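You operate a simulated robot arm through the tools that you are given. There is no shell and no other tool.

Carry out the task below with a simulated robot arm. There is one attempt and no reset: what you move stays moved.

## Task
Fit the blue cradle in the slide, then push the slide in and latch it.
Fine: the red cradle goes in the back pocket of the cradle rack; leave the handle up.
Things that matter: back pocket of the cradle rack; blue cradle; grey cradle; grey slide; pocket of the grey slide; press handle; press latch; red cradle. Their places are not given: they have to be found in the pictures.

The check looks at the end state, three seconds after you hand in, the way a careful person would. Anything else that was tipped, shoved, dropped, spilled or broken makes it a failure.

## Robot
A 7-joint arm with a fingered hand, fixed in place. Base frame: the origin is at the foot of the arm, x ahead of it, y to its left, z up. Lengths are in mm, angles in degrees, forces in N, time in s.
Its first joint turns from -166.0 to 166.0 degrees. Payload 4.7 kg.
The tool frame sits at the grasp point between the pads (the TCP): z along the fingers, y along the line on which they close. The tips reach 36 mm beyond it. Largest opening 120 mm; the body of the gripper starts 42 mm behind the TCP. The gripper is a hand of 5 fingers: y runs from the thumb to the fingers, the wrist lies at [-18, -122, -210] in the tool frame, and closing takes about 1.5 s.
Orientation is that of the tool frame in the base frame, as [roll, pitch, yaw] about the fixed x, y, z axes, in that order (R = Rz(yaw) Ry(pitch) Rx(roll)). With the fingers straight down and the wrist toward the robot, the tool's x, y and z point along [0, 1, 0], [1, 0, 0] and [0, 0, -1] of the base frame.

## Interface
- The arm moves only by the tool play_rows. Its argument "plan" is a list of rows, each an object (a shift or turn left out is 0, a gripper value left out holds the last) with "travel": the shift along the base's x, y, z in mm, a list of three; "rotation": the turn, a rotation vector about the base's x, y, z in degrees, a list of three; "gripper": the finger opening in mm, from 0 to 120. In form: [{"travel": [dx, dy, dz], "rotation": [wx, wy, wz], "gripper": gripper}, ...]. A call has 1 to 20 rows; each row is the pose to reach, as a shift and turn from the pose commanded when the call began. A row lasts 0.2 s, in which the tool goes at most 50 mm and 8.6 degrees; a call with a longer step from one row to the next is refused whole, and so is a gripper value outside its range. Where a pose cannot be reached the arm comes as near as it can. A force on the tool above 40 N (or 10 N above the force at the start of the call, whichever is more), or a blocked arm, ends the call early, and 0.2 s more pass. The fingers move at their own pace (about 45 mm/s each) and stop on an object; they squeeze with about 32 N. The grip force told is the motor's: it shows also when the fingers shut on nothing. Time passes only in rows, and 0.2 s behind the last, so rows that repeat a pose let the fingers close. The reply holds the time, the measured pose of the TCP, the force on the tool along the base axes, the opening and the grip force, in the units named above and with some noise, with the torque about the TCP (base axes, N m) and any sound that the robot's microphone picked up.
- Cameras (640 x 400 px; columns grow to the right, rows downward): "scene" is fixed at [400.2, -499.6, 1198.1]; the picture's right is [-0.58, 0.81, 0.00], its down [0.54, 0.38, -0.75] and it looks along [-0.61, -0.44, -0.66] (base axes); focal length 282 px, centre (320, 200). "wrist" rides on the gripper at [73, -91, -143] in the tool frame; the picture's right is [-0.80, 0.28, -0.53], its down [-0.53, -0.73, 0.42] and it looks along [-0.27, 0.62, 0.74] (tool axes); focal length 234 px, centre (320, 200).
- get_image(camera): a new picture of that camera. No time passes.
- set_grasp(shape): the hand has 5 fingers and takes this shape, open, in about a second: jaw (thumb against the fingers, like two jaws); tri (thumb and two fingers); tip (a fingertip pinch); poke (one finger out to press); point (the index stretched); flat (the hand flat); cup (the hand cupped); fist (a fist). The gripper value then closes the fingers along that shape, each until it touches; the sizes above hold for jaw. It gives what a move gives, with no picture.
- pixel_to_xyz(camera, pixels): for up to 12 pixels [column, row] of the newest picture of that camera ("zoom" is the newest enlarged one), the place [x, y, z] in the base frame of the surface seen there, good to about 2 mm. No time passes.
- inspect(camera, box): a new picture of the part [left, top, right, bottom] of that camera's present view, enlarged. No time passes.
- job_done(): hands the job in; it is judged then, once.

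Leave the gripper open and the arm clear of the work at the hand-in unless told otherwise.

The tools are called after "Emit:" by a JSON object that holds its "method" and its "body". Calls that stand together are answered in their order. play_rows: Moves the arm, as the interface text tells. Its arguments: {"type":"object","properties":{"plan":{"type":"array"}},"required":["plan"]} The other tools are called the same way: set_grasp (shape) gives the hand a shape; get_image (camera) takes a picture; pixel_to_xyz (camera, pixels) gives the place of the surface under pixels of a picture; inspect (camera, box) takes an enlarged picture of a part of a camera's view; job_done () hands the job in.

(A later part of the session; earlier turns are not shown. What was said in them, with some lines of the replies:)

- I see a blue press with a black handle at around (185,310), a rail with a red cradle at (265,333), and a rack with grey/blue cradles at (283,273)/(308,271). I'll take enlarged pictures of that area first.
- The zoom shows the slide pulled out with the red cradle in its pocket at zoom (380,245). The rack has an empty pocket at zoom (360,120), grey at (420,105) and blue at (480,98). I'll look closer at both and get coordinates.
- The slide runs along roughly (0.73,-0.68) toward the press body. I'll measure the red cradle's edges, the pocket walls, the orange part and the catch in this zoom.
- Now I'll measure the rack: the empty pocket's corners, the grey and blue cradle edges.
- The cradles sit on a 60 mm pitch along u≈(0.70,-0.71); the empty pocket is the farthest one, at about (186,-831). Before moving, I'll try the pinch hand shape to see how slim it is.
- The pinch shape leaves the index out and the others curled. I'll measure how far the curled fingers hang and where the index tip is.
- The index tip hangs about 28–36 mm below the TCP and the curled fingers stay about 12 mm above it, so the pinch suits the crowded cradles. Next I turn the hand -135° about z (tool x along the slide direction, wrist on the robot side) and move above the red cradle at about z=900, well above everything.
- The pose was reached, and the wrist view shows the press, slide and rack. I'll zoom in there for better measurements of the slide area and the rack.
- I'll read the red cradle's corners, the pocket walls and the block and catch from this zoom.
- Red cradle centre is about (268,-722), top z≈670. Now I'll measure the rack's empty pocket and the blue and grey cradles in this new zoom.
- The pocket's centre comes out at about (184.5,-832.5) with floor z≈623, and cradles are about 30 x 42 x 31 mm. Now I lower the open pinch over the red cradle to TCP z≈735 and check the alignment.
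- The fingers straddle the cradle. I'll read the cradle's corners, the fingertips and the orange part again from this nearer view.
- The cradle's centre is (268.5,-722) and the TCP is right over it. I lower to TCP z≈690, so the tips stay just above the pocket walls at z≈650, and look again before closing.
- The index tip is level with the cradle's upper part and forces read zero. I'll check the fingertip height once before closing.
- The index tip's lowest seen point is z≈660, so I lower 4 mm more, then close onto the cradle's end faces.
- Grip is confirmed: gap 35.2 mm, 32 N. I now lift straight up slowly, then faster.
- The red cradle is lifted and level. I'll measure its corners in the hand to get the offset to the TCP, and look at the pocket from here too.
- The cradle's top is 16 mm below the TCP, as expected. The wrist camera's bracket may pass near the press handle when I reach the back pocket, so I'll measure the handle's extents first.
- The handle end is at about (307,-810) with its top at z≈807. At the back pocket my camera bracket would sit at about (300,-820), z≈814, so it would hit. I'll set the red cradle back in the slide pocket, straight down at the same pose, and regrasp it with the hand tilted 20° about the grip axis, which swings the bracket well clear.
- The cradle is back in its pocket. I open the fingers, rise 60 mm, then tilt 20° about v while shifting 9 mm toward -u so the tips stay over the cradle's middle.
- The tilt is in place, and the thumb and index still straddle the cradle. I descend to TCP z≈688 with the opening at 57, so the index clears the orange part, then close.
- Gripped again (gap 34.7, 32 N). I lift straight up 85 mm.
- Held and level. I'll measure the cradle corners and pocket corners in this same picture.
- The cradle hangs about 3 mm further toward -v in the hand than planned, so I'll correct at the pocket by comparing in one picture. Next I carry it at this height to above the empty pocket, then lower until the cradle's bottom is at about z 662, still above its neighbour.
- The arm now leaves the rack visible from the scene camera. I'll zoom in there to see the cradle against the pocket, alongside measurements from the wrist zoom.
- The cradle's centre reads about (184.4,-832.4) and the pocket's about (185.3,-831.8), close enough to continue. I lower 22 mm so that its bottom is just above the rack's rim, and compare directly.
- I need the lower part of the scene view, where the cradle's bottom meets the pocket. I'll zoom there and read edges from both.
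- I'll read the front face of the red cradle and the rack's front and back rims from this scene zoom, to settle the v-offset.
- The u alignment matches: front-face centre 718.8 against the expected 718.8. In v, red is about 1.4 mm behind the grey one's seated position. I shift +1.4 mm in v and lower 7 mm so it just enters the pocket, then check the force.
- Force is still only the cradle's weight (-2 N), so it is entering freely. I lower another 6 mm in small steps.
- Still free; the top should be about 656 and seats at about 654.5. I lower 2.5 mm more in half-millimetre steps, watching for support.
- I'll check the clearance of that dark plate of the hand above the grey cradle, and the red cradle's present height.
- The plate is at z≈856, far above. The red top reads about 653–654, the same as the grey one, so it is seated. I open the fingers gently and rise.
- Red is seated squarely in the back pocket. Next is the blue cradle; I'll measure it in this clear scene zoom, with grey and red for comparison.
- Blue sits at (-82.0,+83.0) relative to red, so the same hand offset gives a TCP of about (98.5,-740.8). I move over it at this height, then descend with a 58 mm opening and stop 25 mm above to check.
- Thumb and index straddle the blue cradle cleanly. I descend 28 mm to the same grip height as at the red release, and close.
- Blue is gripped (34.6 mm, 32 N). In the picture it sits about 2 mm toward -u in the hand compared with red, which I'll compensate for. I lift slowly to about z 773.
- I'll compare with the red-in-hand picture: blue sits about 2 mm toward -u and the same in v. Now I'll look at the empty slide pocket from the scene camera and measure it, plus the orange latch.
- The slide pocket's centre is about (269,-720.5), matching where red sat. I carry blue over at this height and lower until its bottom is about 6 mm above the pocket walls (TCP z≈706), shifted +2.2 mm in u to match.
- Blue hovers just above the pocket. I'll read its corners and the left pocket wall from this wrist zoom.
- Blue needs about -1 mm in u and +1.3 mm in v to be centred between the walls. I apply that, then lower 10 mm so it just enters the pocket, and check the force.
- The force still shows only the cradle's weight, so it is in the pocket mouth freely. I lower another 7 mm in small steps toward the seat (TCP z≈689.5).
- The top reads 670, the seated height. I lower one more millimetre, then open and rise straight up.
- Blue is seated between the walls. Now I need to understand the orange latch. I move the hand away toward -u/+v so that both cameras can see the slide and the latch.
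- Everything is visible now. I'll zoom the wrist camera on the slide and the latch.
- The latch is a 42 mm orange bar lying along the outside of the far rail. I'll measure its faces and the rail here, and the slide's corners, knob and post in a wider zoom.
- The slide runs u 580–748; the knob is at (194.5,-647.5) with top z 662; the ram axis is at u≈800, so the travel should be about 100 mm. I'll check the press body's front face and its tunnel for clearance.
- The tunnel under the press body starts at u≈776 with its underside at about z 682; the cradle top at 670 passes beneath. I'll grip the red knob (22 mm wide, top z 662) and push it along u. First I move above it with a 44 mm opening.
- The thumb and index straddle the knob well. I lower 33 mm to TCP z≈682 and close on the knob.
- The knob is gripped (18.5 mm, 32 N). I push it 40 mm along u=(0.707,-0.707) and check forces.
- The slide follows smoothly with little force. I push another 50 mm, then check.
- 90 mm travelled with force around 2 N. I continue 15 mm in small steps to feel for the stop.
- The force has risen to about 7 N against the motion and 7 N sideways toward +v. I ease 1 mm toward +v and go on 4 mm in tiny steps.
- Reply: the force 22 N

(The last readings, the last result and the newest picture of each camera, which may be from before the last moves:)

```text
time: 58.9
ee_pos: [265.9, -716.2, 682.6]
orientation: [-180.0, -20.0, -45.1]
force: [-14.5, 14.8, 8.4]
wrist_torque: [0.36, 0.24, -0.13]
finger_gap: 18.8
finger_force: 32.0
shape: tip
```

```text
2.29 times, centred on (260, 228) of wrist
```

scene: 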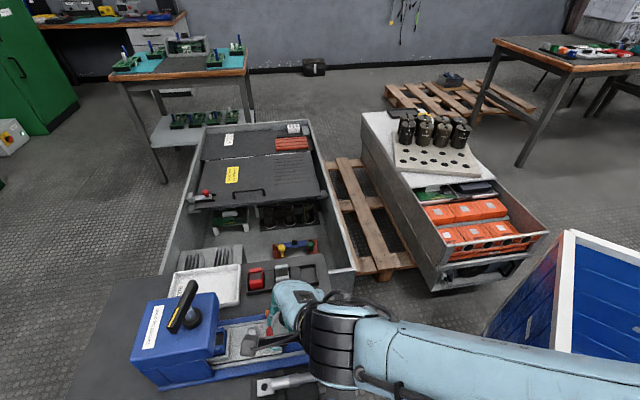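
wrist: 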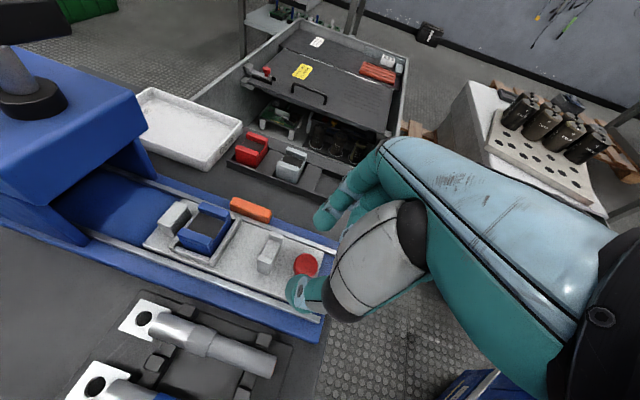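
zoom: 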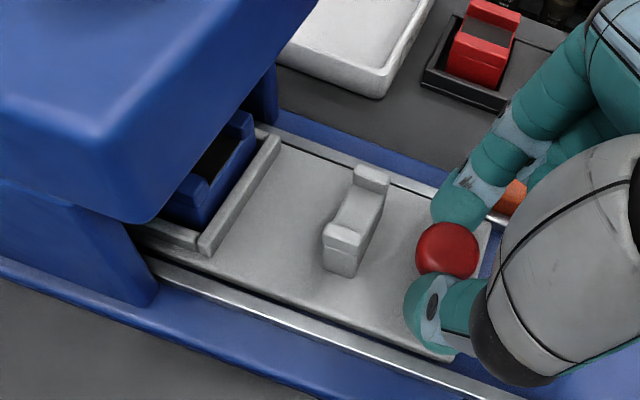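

Resistance is now 21 N straight against u with no side force, so the slide is at its stop. I'll read the knob, the slide's rear edge and the latch positions.

Emit:
{"method": "pixel_to_xyz", "body": {"camera": "zoom", "pixels": [[447, 245], [425, 245], [470, 240], [447, 228], [490, 232], [505, 200], [515, 190], [372, 175], [245, 190], [210, 175], [485, 265], [350, 200]]}}

Emit:
{"method": "inspect", "body": {"camera": "wrist", "box": [290, 190, 386, 290]}}

```text
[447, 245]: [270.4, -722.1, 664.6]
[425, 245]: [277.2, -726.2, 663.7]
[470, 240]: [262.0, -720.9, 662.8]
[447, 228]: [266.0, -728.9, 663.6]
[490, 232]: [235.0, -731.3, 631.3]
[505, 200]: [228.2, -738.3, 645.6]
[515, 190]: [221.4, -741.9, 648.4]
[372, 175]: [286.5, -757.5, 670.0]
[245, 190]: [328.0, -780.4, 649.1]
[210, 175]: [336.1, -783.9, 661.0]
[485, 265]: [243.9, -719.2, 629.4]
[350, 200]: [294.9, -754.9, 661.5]
```

```text
4.00 times, centred on (338, 240) of wrist
```

zoom: 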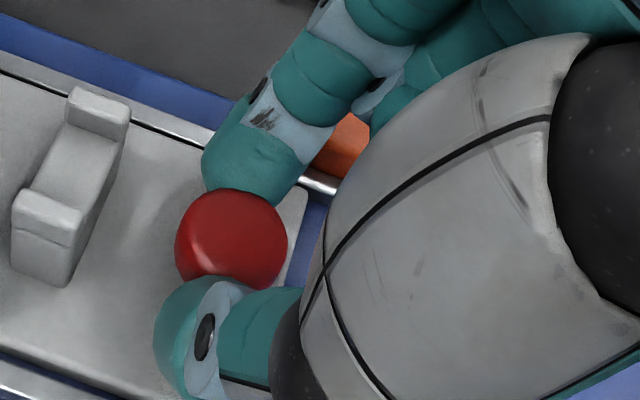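

I open the grip on the knob and rise straight up, then move back to look at the latch with the slide in.

Emit:
{"method": "play_rows", "body": {"plan": [{"travel": [-0.7, 0.7, 0], "gripper": 26}, {"travel": [-1.4, 1.4, 0], "gripper": 36}, {"travel": [-1.4, 1.4, 0], "gripper": 44}, {"travel": [-1.4, 1.4, 0], "gripper": 44}, {"travel": [-1.4, 1.4, 12]}, {"travel": [-1.4, 1.4, 30]}, {"travel": [-10, 15, 60]}, {"travel": [-35, 45, 90]}, {"travel": [-60, 75, 120]}, {"travel": [-80, 100, 135]}, {"travel": [-100, 110, 138]}, {"travel": [-100, 110, 138]}]}}

Emit:
{"method": "get_image", "body": {"camera": "wrist"}}

Emit:
{"method": "inspect", "body": {"camera": "wrist", "box": [130, 200, 290, 310]}}

Emit:
{"method": "inspect", "body": {"camera": "scene", "box": [190, 290, 346, 388]}}

```text
time: 61.5
ee_pos: [164.8, -606.2, 820.1]
orientation: [-179.9, -20.0, -45.0]
force: [0.1, -1.2, 0.0]
wrist_torque: [0.0, -0.01, 0.04]
finger_gap: 43.5
finger_force: 0.0
shape: tip
```

```text
taken
```

wrist: 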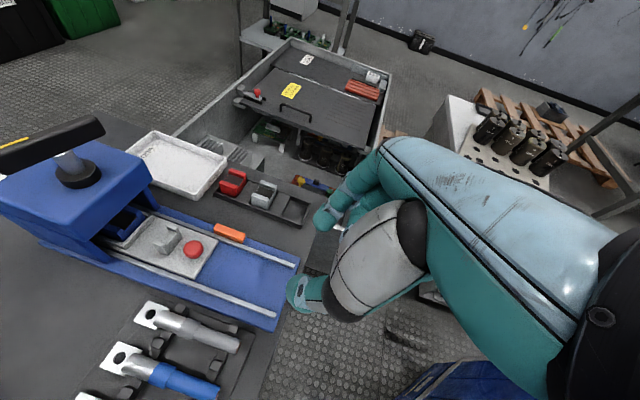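

```text
3.64 times, centred on (210, 255) of wrist
```

zoom: 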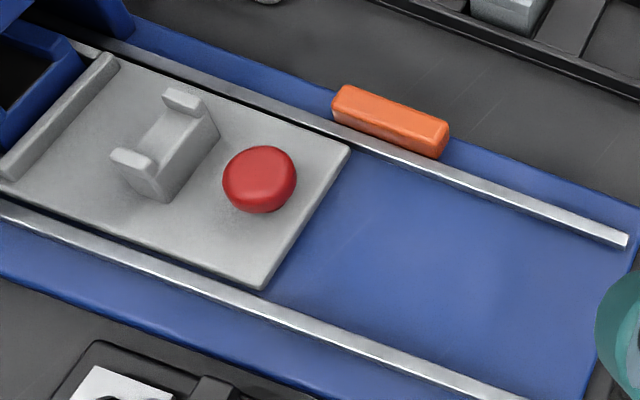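

```text
4.08 times, centred on (268, 339) of scene
```

zoom: 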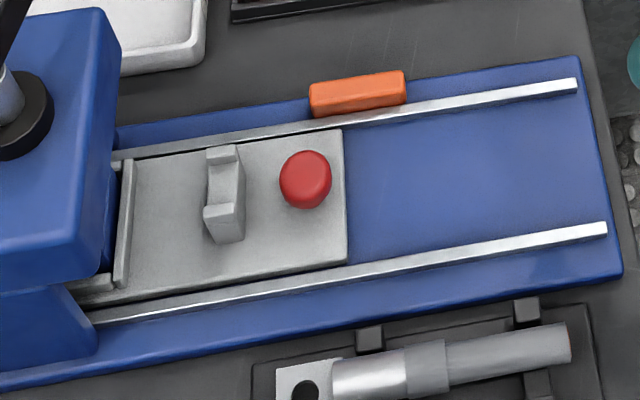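

The slide is fully in, with its rear edge at u≈685 just past the orange bar's middle (u 654–699, z 638–648). That fits a turn-button pivoting at its middle: pushing its -u end inward (+v) swings it behind the slide. I'll check the measurements of rear edge and bar once more before touching it.

Emit:
{"method": "pixel_to_xyz", "body": {"camera": "zoom", "pixels": [[343, 132], [346, 260], [320, 85], [400, 72], [313, 112], [402, 98], [358, 95], [306, 180], [345, 200], [450, 85], [450, 105], [575, 85]]}}

Emit:
{"method": "inspect", "body": {"camera": "wrist", "box": [200, 212, 256, 252]}}

Emit:
{"method": "inspect", "body": {"camera": "scene", "box": [255, 295, 303, 325]}}

```text
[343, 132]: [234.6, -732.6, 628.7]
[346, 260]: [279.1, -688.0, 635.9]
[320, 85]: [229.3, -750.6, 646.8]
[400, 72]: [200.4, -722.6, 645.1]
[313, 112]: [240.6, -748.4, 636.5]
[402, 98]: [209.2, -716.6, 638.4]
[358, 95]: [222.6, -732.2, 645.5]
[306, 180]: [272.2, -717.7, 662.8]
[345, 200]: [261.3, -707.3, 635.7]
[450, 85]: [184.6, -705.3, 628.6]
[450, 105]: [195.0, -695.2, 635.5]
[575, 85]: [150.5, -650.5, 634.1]
```

```text
10.00 times, centred on (228, 232) of wrist
```

zoom: 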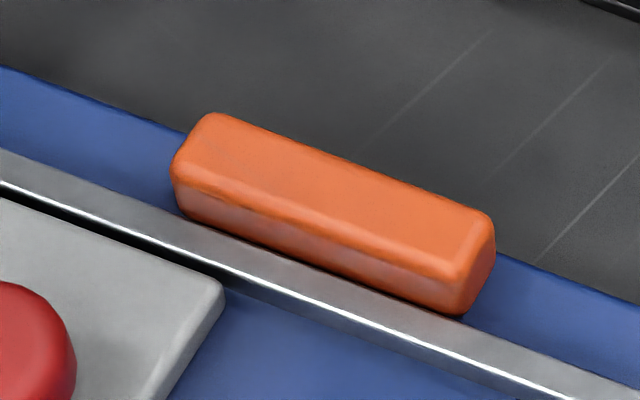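

```text
13.33 times, centred on (279, 310) of scene
```

zoom: 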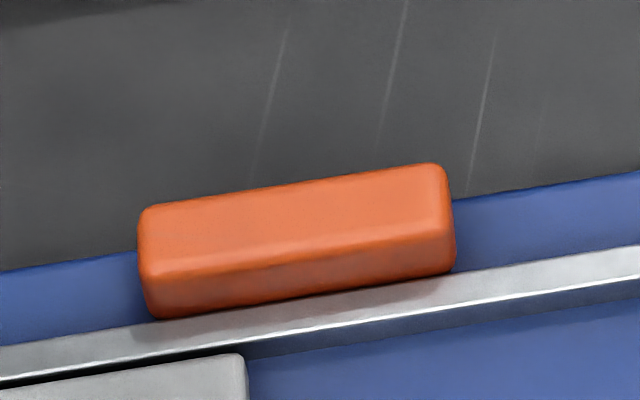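

The rear edge is at u≈684.5, about 8 mm past the bar's middle, which fits a turn-button. I move to hover with the index just outside the bar's -u end and the thumb well inside, at TCP z≈712.

Emit:
{"method": "play_rows", "body": {"plan": [{"travel": [10, -25, 0], "gripper": 44}, {"travel": [22, -52, 0]}, {"travel": [34, -80, 0]}, {"travel": [42, -100, -10]}, {"travel": [44.1, -104.6, -35]}, {"travel": [44.1, -104.6, -65]}, {"travel": [44.1, -104.6, -92]}, {"travel": [44.1, -104.6, -108]}, {"travel": [44.1, -104.6, -108]}]}}

Emit:
{"method": "inspect", "body": {"camera": "wrist", "box": [230, 170, 390, 295]}}

Emit:
{"method": "inspect", "body": {"camera": "scene", "box": [220, 270, 332, 340]}}

```text
time: 63.5
ee_pos: [209.5, -709.4, 711.1]
orientation: [-179.9, -20.0, -45.0]
force: [-0.5, -0.8, 0.0]
wrist_torque: [-0.01, 0.01, 0.0]
finger_gap: 43.9
finger_force: 0.0
shape: tip
```

```text
3.20 times, centred on (310, 232) of wrist
```

zoom: 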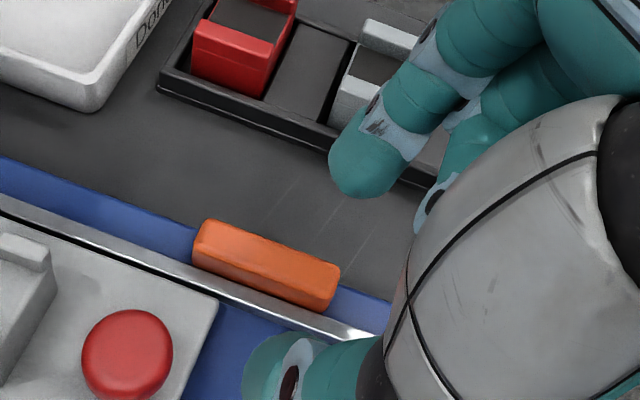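

```text
5.71 times, centred on (276, 305) of scene
```

zoom: 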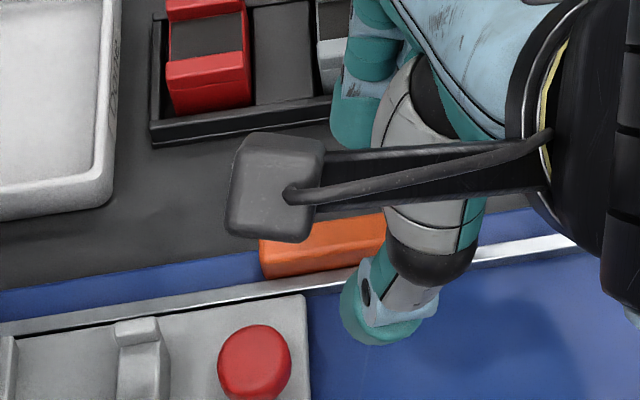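

I'll measure where the index tip and thumb are relative to the bar.

Emit:
{"method": "pixel_to_xyz", "body": {"camera": "zoom", "pixels": [[365, 196], [340, 180], [395, 182], [360, 165], [335, 150], [265, 355], [250, 370], [300, 345], [205, 222], [335, 268], [325, 305], [195, 255]]}}

```text
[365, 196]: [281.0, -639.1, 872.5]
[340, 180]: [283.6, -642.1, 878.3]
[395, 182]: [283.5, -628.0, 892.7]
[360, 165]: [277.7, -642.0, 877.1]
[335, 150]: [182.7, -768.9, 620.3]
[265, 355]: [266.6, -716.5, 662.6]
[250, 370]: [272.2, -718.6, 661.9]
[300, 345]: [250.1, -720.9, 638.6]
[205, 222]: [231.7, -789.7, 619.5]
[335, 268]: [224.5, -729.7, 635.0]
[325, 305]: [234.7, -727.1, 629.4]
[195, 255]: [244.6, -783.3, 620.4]
```

That zoom was the scene's; I redo the wrist zoom and measure there.

Emit:
{"method": "inspect", "body": {"camera": "wrist", "box": [230, 170, 390, 295]}}

Emit:
{"method": "pixel_to_xyz", "body": {"camera": "zoom", "pixels": [[365, 194], [340, 180], [395, 182], [360, 165], [333, 155], [265, 355], [250, 370], [300, 345], [205, 222], [335, 268], [325, 305], [195, 255]]}}

```text
3.20 times, centred on (310, 232) of wrist
```

zoom: 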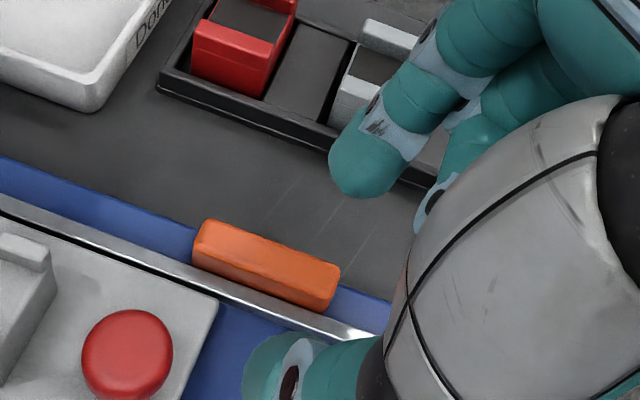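

```text
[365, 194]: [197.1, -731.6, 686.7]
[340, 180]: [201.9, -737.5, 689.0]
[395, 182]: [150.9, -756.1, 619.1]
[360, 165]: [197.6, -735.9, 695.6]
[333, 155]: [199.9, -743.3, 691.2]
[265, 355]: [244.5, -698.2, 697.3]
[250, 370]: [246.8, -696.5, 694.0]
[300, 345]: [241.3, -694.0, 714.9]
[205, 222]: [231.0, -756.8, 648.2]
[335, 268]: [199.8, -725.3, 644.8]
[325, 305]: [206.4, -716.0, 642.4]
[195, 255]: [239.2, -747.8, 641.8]
```

The index pad is at v≈-378, about 5 mm outside the bar's outer face (v≈-372.5), near u≈660. I lower 34 mm so that its tip is beside the bar, slowly.

Emit:
{"method": "play_rows", "body": {"plan": [{"travel": [0, 0, -8], "gripper": 44}, {"travel": [0, 0, -16]}, {"travel": [0, 0, -23]}, {"travel": [0, 0, -29]}, {"travel": [0, 0, -33]}, {"travel": [0, 0, -34]}, {"travel": [0, 0, -34]}]}}

Emit:
{"method": "inspect", "body": {"camera": "wrist", "box": [230, 170, 390, 295]}}

Emit:
{"method": "pixel_to_xyz", "body": {"camera": "zoom", "pixels": [[365, 194], [340, 180], [333, 155], [360, 165], [265, 355], [250, 370], [300, 200], [340, 215], [370, 210], [395, 190]]}}

```text
time: 65.1
ee_pos: [209.0, -709.2, 677.7]
orientation: [180.0, -20.0, -44.9]
force: [0.7, -0.3, 1.5]
wrist_torque: [0.0, -0.01, -0.01]
finger_gap: 43.8
finger_force: 0.1
shape: tip
```

```text
3.20 times, centred on (310, 232) of wrist
```

zoom: 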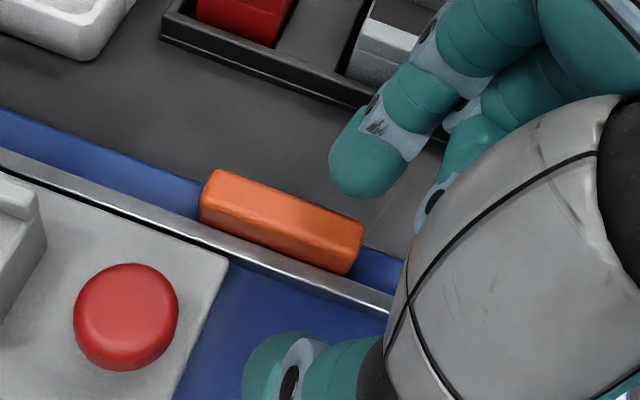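

```text
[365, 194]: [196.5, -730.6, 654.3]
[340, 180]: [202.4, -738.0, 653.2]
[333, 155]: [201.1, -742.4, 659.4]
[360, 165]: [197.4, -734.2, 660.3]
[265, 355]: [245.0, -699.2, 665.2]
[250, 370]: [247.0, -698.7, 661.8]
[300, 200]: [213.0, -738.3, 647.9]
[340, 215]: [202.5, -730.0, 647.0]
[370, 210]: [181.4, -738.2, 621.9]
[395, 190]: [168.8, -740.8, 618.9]
```

The index tip's bottom is still around z 650, above the bar's top at 648. I lower another 10 mm to bring the tip to about z 640, just higher than the rail.

Emit:
{"method": "play_rows", "body": {"plan": [{"travel": [0, 0, -3], "gripper": 44}, {"travel": [0, 0, -6]}, {"travel": [0, 0, -8]}, {"travel": [0, 0, -10]}, {"travel": [0, 0, -10]}]}}

Emit:
{"method": "inspect", "body": {"camera": "wrist", "box": [230, 170, 390, 295]}}

Emit:
{"method": "pixel_to_xyz", "body": {"camera": "zoom", "pixels": [[365, 194], [345, 186], [333, 155], [360, 165], [265, 355], [250, 372], [215, 160], [365, 225], [355, 260], [205, 195]]}}

```text
time: 66.3
ee_pos: [210.4, -711.6, 667.5]
orientation: [179.9, -20.0, -45.0]
force: [0.6, 1.1, 0.5]
wrist_torque: [-0.02, 0.0, 0.0]
finger_gap: 43.7
finger_force: 0.0
shape: tip
```

```text
3.20 times, centred on (310, 232) of wrist
```

zoom: 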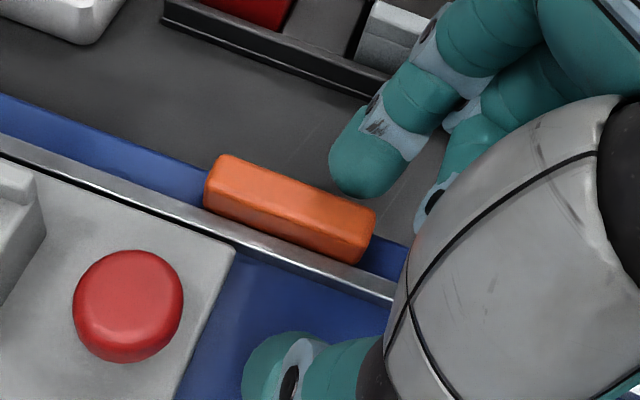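

```text
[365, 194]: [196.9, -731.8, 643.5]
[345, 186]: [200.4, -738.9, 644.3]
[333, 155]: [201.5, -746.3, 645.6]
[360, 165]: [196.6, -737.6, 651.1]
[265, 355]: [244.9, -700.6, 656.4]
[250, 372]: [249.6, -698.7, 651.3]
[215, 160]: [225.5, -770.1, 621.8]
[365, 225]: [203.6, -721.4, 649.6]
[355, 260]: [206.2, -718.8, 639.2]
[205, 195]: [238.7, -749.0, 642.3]
```

The index tip is now beside the bar's outer face near its -u end. I push +v by 9 mm in small steps and see how the bar responds.

Emit:
{"method": "play_rows", "body": {"plan": [{"travel": [1.1, 1.1, 0], "gripper": 44}, {"travel": [2.1, 2.1, 0]}, {"travel": [3.2, 3.2, 0]}, {"travel": [4.2, 4.2, 0]}, {"travel": [5.3, 5.3, 0]}, {"travel": [6.4, 6.4, 0]}, {"travel": [6.4, 6.4, 0]}]}}

Emit:
{"method": "inspect", "body": {"camera": "wrist", "box": [230, 170, 390, 295]}}

```text
time: 67.9
ee_pos: [215.9, -704.5, 667.3]
orientation: [180.0, -20.1, -45.0]
force: [-1.6, -1.7, -0.8]
wrist_torque: [-0.01, 0.03, 0.01]
finger_gap: 45.2
finger_force: 0.0
shape: tip
```

```text
3.20 times, centred on (310, 232) of wrist
```

zoom: 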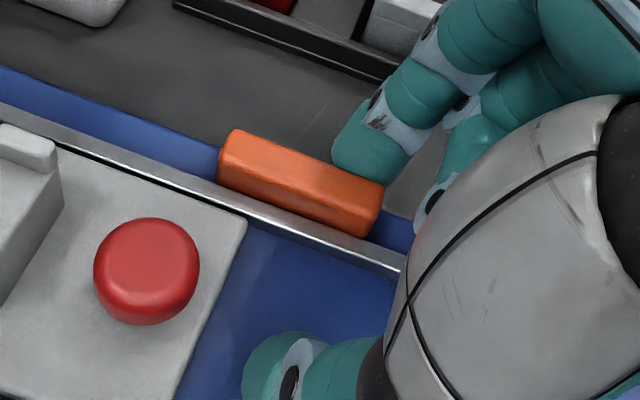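

Contact has just been made (about 2 N). I push 6 mm more.

Emit:
{"method": "play_rows", "body": {"plan": [{"travel": [0.7, 0.7, 0], "gripper": 44}, {"travel": [1.4, 1.4, 0]}, {"travel": [2.1, 2.1, 0]}, {"travel": [2.8, 2.8, 0]}, {"travel": [3.5, 3.5, 0]}, {"travel": [4.2, 4.2, 0]}, {"travel": [4.2, 4.2, 0]}]}}

Emit:
{"method": "inspect", "body": {"camera": "wrist", "box": [230, 170, 390, 295]}}

```text
time: 69.5
ee_pos: [220.2, -699.9, 668.6]
orientation: [-180.0, -20.0, -45.0]
force: [-3.9, -0.9, 1.5]
wrist_torque: [-0.07, 0.15, -0.12]
finger_gap: 47.4
finger_force: 0.0
shape: tip
```

```text
3.20 times, centred on (310, 232) of wrist
```

zoom: 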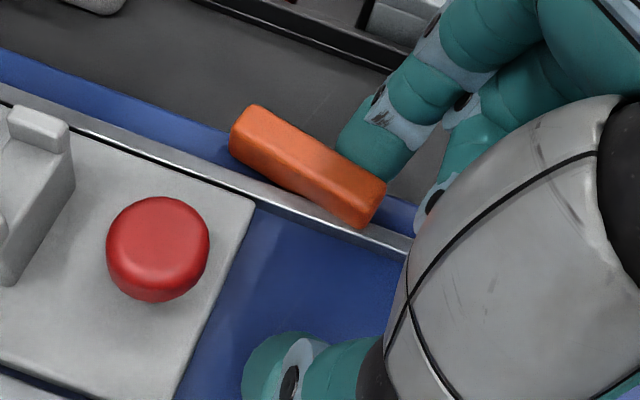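

It is indeed a turn-button: the bar is rotating about its middle. I keep pushing +v another 10 mm.

Emit:
{"method": "play_rows", "body": {"plan": [{"travel": [0.7, 0.7, 0], "gripper": 44}, {"travel": [1.4, 1.4, 0]}, {"travel": [2.1, 2.1, 0]}, {"travel": [2.8, 2.8, 0]}, {"travel": [3.5, 3.5, 0]}, {"travel": [4.2, 4.2, 0]}, {"travel": [4.9, 4.9, 0]}, {"travel": [5.7, 5.7, 0]}, {"travel": [6.4, 6.4, 0]}, {"travel": [7.1, 7.1, 0]}, {"travel": [7.1, 7.1, 0]}]}}

Emit:
{"method": "inspect", "body": {"camera": "wrist", "box": [230, 170, 390, 295]}}

```text
time: 71.9
ee_pos: [226.7, -693.8, 667.1]
orientation: [-180.0, -20.1, -45.1]
force: [-3.7, -1.8, 1.4]
wrist_torque: [-0.08, 0.09, -0.14]
finger_gap: 47.4
finger_force: 0.0
shape: tip
```

```text
3.20 times, centred on (310, 232) of wrist
```

zoom: 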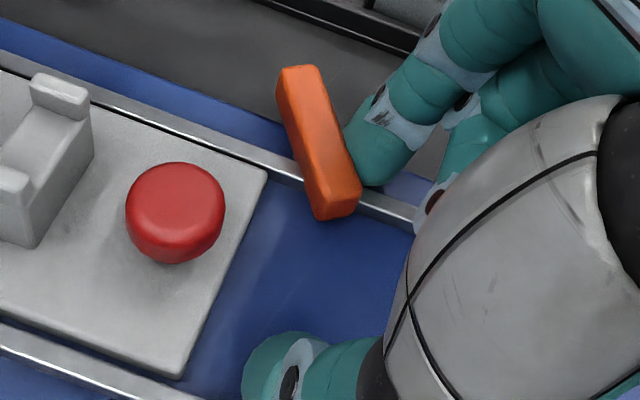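

About half turned. I'll measure the bar's ends to know its angle, and the index tip's place.

Emit:
{"method": "pixel_to_xyz", "body": {"camera": "zoom", "pixels": [[285, 75], [318, 70], [322, 195], [352, 182], [325, 215], [358, 205], [320, 130], [375, 182], [350, 140], [195, 370], [265, 180]]}}

```text
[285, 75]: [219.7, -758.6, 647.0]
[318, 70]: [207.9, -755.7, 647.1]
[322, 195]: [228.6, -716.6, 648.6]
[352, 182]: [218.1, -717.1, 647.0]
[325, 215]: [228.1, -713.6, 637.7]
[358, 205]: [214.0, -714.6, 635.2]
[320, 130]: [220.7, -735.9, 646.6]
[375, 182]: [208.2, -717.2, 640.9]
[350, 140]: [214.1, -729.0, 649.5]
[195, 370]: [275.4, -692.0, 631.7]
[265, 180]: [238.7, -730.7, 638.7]
```

The bar has turned 58° of 90° about (218.5,-737). The near end must now move mostly +u, so I push about +10 mm u with +5 mm v in small steps.

Emit:
{"method": "play_rows", "body": {"plan": [{"travel": [1.0, 0.4, 0], "gripper": 44}, {"travel": [2.0, 0.5, 0]}, {"travel": [3.0, 0.4, 0]}, {"travel": [4.0, 0.2, 0]}, {"travel": [5.0, -0.2, 0]}, {"travel": [6.0, -0.7, 0]}, {"travel": [7.0, -1.3, 0]}, {"travel": [8.0, -1.9, 0]}, {"travel": [8.0, -1.9, 0]}]}}

Emit:
{"method": "inspect", "body": {"camera": "wrist", "box": [230, 170, 390, 295]}}

Emit:
{"method": "pixel_to_xyz", "body": {"camera": "zoom", "pixels": [[285, 60], [318, 60], [322, 195], [345, 190], [310, 120], [365, 185]]}}

```text
time: 73.9
ee_pos: [232.8, -694.4, 666.6]
orientation: [-179.9, -19.9, -45.1]
force: [-16.7, 17.1, 2.7]
wrist_torque: [0.5, 0.62, -0.92]
finger_gap: 46.7
finger_force: 0.1
shape: tip
```

```text
3.20 times, centred on (310, 232) of wrist
```

zoom: 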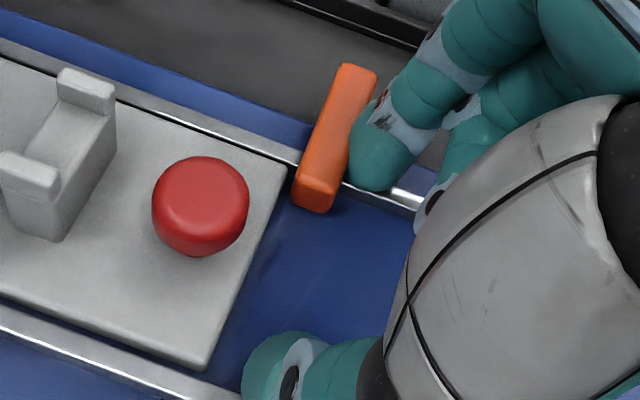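

```text
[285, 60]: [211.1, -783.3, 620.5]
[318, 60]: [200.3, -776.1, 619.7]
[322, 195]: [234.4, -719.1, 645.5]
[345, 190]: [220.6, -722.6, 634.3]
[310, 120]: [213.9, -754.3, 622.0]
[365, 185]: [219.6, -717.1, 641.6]
```

The bar now lies parallel to the slide's rear edge and the force jumped to 24 N, so it is at its stop. I measure its ends to confirm the angle.

Emit:
{"method": "pixel_to_xyz", "body": {"camera": "zoom", "pixels": [[342, 70], [370, 76], [300, 185], [332, 192], [318, 208], [335, 130], [288, 170], [215, 360], [250, 260]]}}

```text
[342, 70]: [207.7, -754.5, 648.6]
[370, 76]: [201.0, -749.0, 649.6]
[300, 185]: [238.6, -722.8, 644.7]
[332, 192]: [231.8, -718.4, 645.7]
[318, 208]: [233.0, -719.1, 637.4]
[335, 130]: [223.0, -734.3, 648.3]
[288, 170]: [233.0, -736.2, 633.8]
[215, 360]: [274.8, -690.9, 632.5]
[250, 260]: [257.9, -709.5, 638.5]
```

The bar is at 45.4°, a full 90° turn, and sits right behind the slide. I back off 8 mm toward -u, then rise and look.

Emit:
{"method": "play_rows", "body": {"plan": [{"travel": [-1.4, 1.4, 0], "gripper": 44}, {"travel": [-2.8, 2.8, 0]}, {"travel": [-5, 5, 0]}, {"travel": [-8, 8, 0]}, {"travel": [-8, 8, 5]}, {"travel": [-8, 8, 20]}, {"travel": [-8, 8, 45]}, {"travel": [-15, 20, 80]}, {"travel": [-35, 50, 115]}, {"travel": [-55, 80, 145]}, {"travel": [-70, 95, 152]}, {"travel": [-70, 95, 152]}]}}

Emit:
{"method": "get_image", "body": {"camera": "wrist"}}

Emit:
{"method": "inspect", "body": {"camera": "wrist", "box": [80, 180, 290, 320]}}

Emit:
{"method": "inspect", "body": {"camera": "scene", "box": [125, 240, 349, 380]}}

```text
refused: row 9 steps farther than a row can; nothing moved
```

```text
taken
```

wrist: 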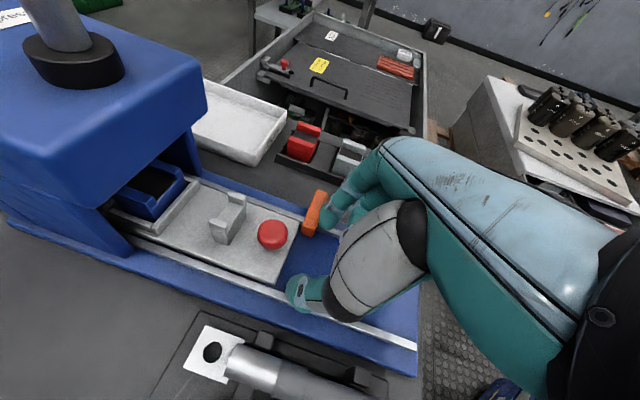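

```text
2.86 times, centred on (185, 250) of wrist
```

zoom: 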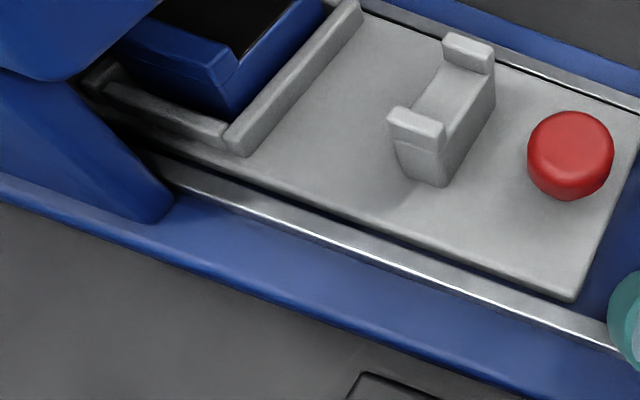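

```text
2.86 times, centred on (237, 310) of scene
```

zoom: 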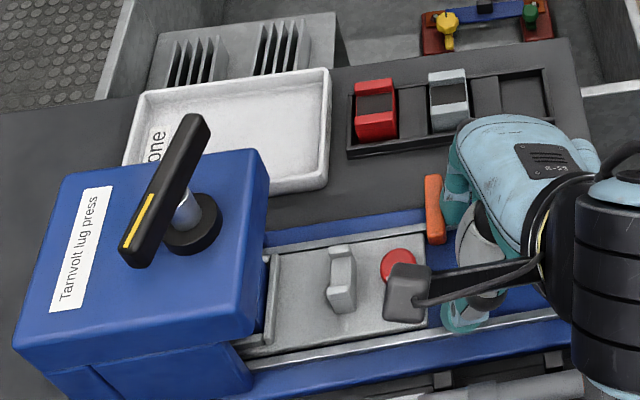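

That call was refused because one step exceeded the 50 mm limit; nothing moved. I repeat the retreat with smaller steps.

Emit:
{"method": "play_rows", "body": {"plan": [{"travel": [-1.4, 1.4, 0], "gripper": 44}, {"travel": [-2.8, 2.8, 0]}, {"travel": [-5, 5, 0]}, {"travel": [-8, 8, 0]}, {"travel": [-8, 8, 5]}, {"travel": [-8, 8, 18]}, {"travel": [-8, 8, 35]}, {"travel": [-10, 12, 60]}, {"travel": [-22, 30, 85]}, {"travel": [-36, 50, 110]}, {"travel": [-50, 70, 132]}, {"travel": [-62, 87, 148]}, {"travel": [-70, 95, 152]}, {"travel": [-70, 95, 152]}]}}

Emit:
{"method": "get_image", "body": {"camera": "wrist"}}

Emit:
{"method": "inspect", "body": {"camera": "wrist", "box": [80, 180, 290, 320]}}

Emit:
{"method": "inspect", "body": {"camera": "scene", "box": [125, 240, 349, 380]}}

```text
time: 76.9
ee_pos: [164.4, -602.1, 818.4]
orientation: [-180.0, -20.0, -45.1]
force: [-0.2, -0.3, 0.0]
wrist_torque: [0.0, -0.01, 0.0]
finger_gap: 44.4
finger_force: 0.0
shape: tip
```

```text
taken
```

wrist: 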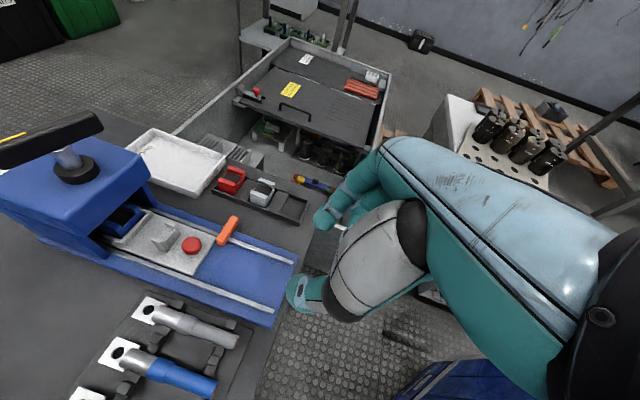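

```text
2.86 times, centred on (185, 250) of wrist
```

zoom: 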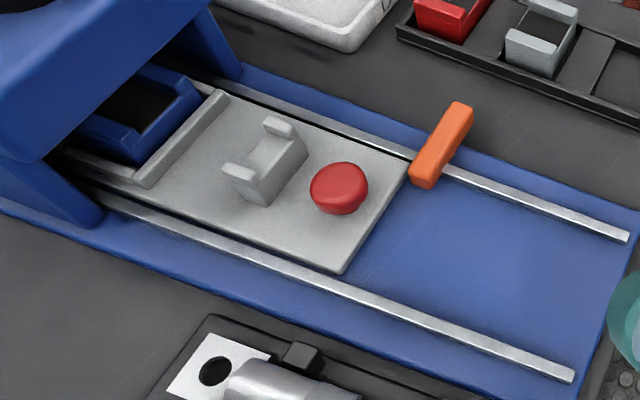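

```text
2.86 times, centred on (237, 310) of scene
```

zoom: 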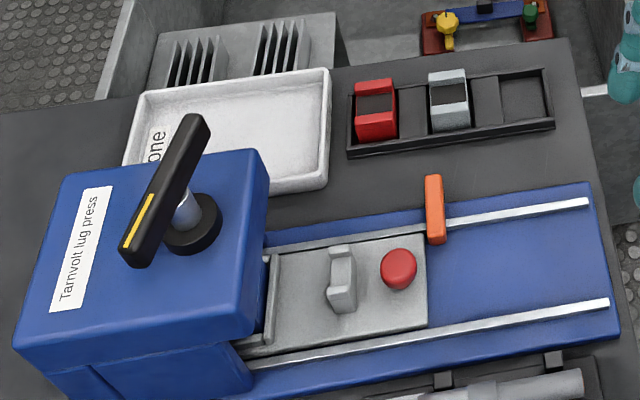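

The slide is in and the orange bar stands across its rear edge; the handle is still up, red is in the back pocket, grey is untouched. I'll take closer looks at the rack and the latch to verify before withdrawing fully.

Emit:
{"method": "inspect", "body": {"camera": "scene", "box": [240, 255, 324, 307]}}

Emit:
{"method": "inspect", "body": {"camera": "wrist", "box": [95, 190, 255, 290]}}

Emit:
{"method": "pixel_to_xyz", "body": {"camera": "zoom", "pixels": [[528, 110], [485, 200], [465, 190], [395, 310], [380, 195], [110, 85], [60, 135], [70, 100], [200, 120], [300, 150]]}}

Emit:
{"method": "pixel_to_xyz", "body": {"camera": "wrist", "pixels": [[5, 155], [95, 120], [100, 130], [68, 160], [228, 228], [192, 245]]}}

```text
7.62 times, centred on (282, 281) of scene
```

zoom: 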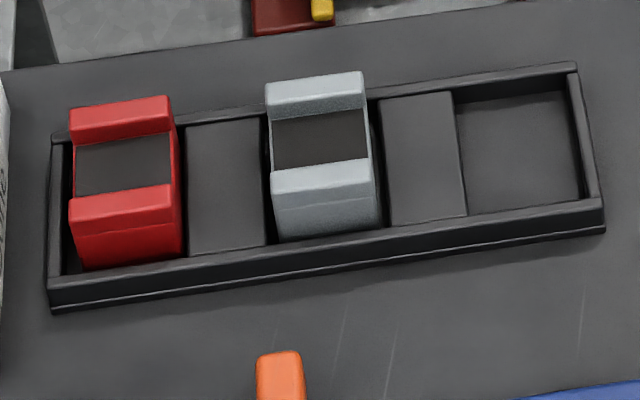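

```text
4.00 times, centred on (175, 240) of wrist
```

zoom: 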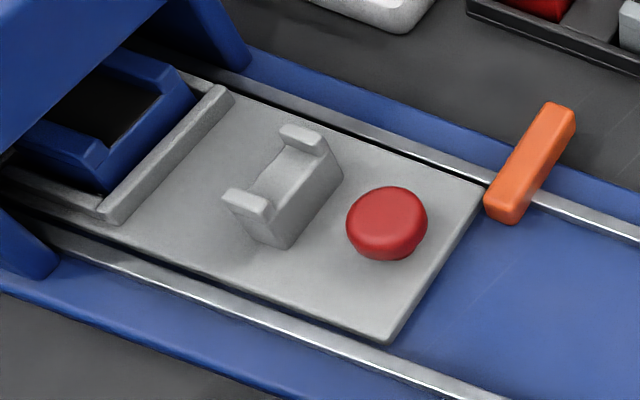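

```text
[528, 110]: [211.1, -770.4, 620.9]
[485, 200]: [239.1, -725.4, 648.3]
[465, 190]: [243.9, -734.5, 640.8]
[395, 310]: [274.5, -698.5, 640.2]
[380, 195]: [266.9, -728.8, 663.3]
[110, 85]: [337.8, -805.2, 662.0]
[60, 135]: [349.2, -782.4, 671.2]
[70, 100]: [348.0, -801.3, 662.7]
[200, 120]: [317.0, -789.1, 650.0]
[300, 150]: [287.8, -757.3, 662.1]
```

```text
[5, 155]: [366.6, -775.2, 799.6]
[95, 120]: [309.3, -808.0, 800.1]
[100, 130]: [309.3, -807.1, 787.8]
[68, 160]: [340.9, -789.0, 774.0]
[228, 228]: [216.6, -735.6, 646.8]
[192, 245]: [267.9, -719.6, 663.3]
```

All checks out: slide at its stop, bar at 90° behind it, blue cradle under the ram, red and grey level in the rack, handle unmoved (ends at (309,-808) and (367,-775), z≈800). I withdraw up and back, leveling the hand and opening the fingers.

Emit:
{"method": "play_rows", "body": {"plan": [{"travel": [-8, 8, 15], "gripper": 80}, {"travel": [-18, 18, 35], "gripper": 120}, {"travel": [-30, 30, 55]}, {"travel": [-42, 42, 75]}, {"travel": [-54, 54, 95]}, {"travel": [-66, 66, 115]}, {"travel": [-78, 78, 130], "rotation": [4.9, 4.9, 0]}, {"travel": [-85, 85, 138], "rotation": [9.9, 9.9, 0]}, {"travel": [-90, 90, 140], "rotation": [14.14, 14.14, 0]}, {"travel": [-90, 90, 140], "rotation": [14.14, 14.14, 0]}, {"travel": [-90, 90, 140], "rotation": [14.14, 14.14, 0]}]}}

Emit:
{"method": "get_image", "body": {"camera": "scene"}}

Emit:
{"method": "inspect", "body": {"camera": "scene", "box": [125, 240, 349, 400]}}

```text
time: 79.3
ee_pos: [74.7, -510.2, 959.8]
orientation: [180.0, 0.0, -45.0]
force: [0.1, -0.2, -0.1]
wrist_torque: [-0.02, -0.03, 0.02]
finger_gap: 119.8
finger_force: 0.0
shape: tip
```

```text
taken
```

scene: 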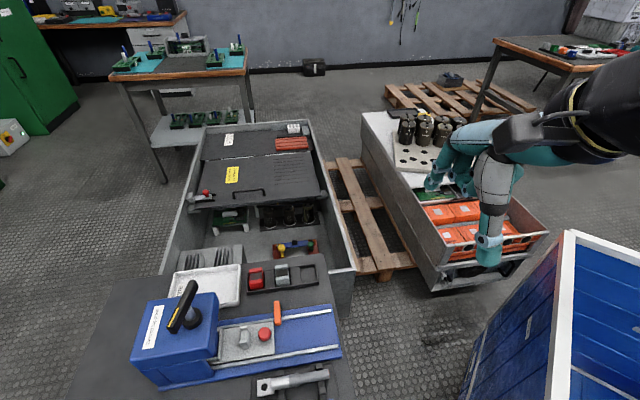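

```text
2.50 times, centred on (237, 320) of scene
```

zoom: 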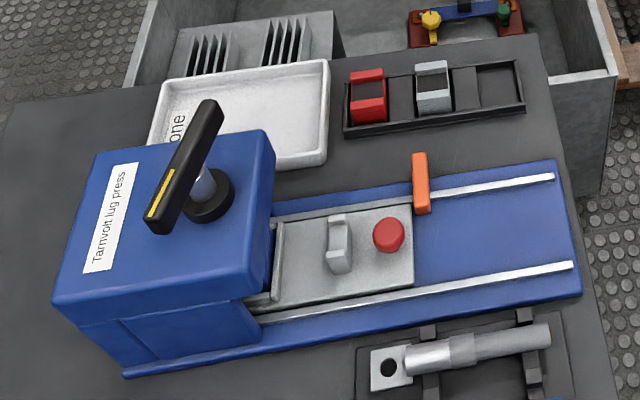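

The arm is clear and the hand is open. The scene shows the slide in with the latch bar across its rear edge, blue in the slide, red in the back pocket of the rack, grey untouched and the handle up. I hand the job in.

Emit:
{"method": "job_done", "body": {}}

```text
The job is handed in.
```

The job is handed in. The blue cradle is in the slide, the slide is pushed in to its stop, and the latch is turned across behind it. I don't have the check's verdict.

- **Blue cradle:** it went into the slide pocket and its top read at the seated height. I then pushed the slide in by its red knob, about 105 mm, until it resisted at about 21 N.
- **Latch:** the orange bar turned out to be a turn-button. I turned it a full 90° until it stopped, just behind the slide's rear edge. I heard no click.
- **Red cradle:** it sits level in the rack pocket farthest from the robot. Nothing on the rack marks "back", so I took that one, which was also the only empty pocket at the start.
- **Handle and grey cradle:** neither was touched; the handle is still up.

I lifted the red cradle once, put it back, and regripped it with the hand tilted. Untilted, the camera bracket would have hit the press handle at the back pocket.

The arm is clear of the work and the hand is open.
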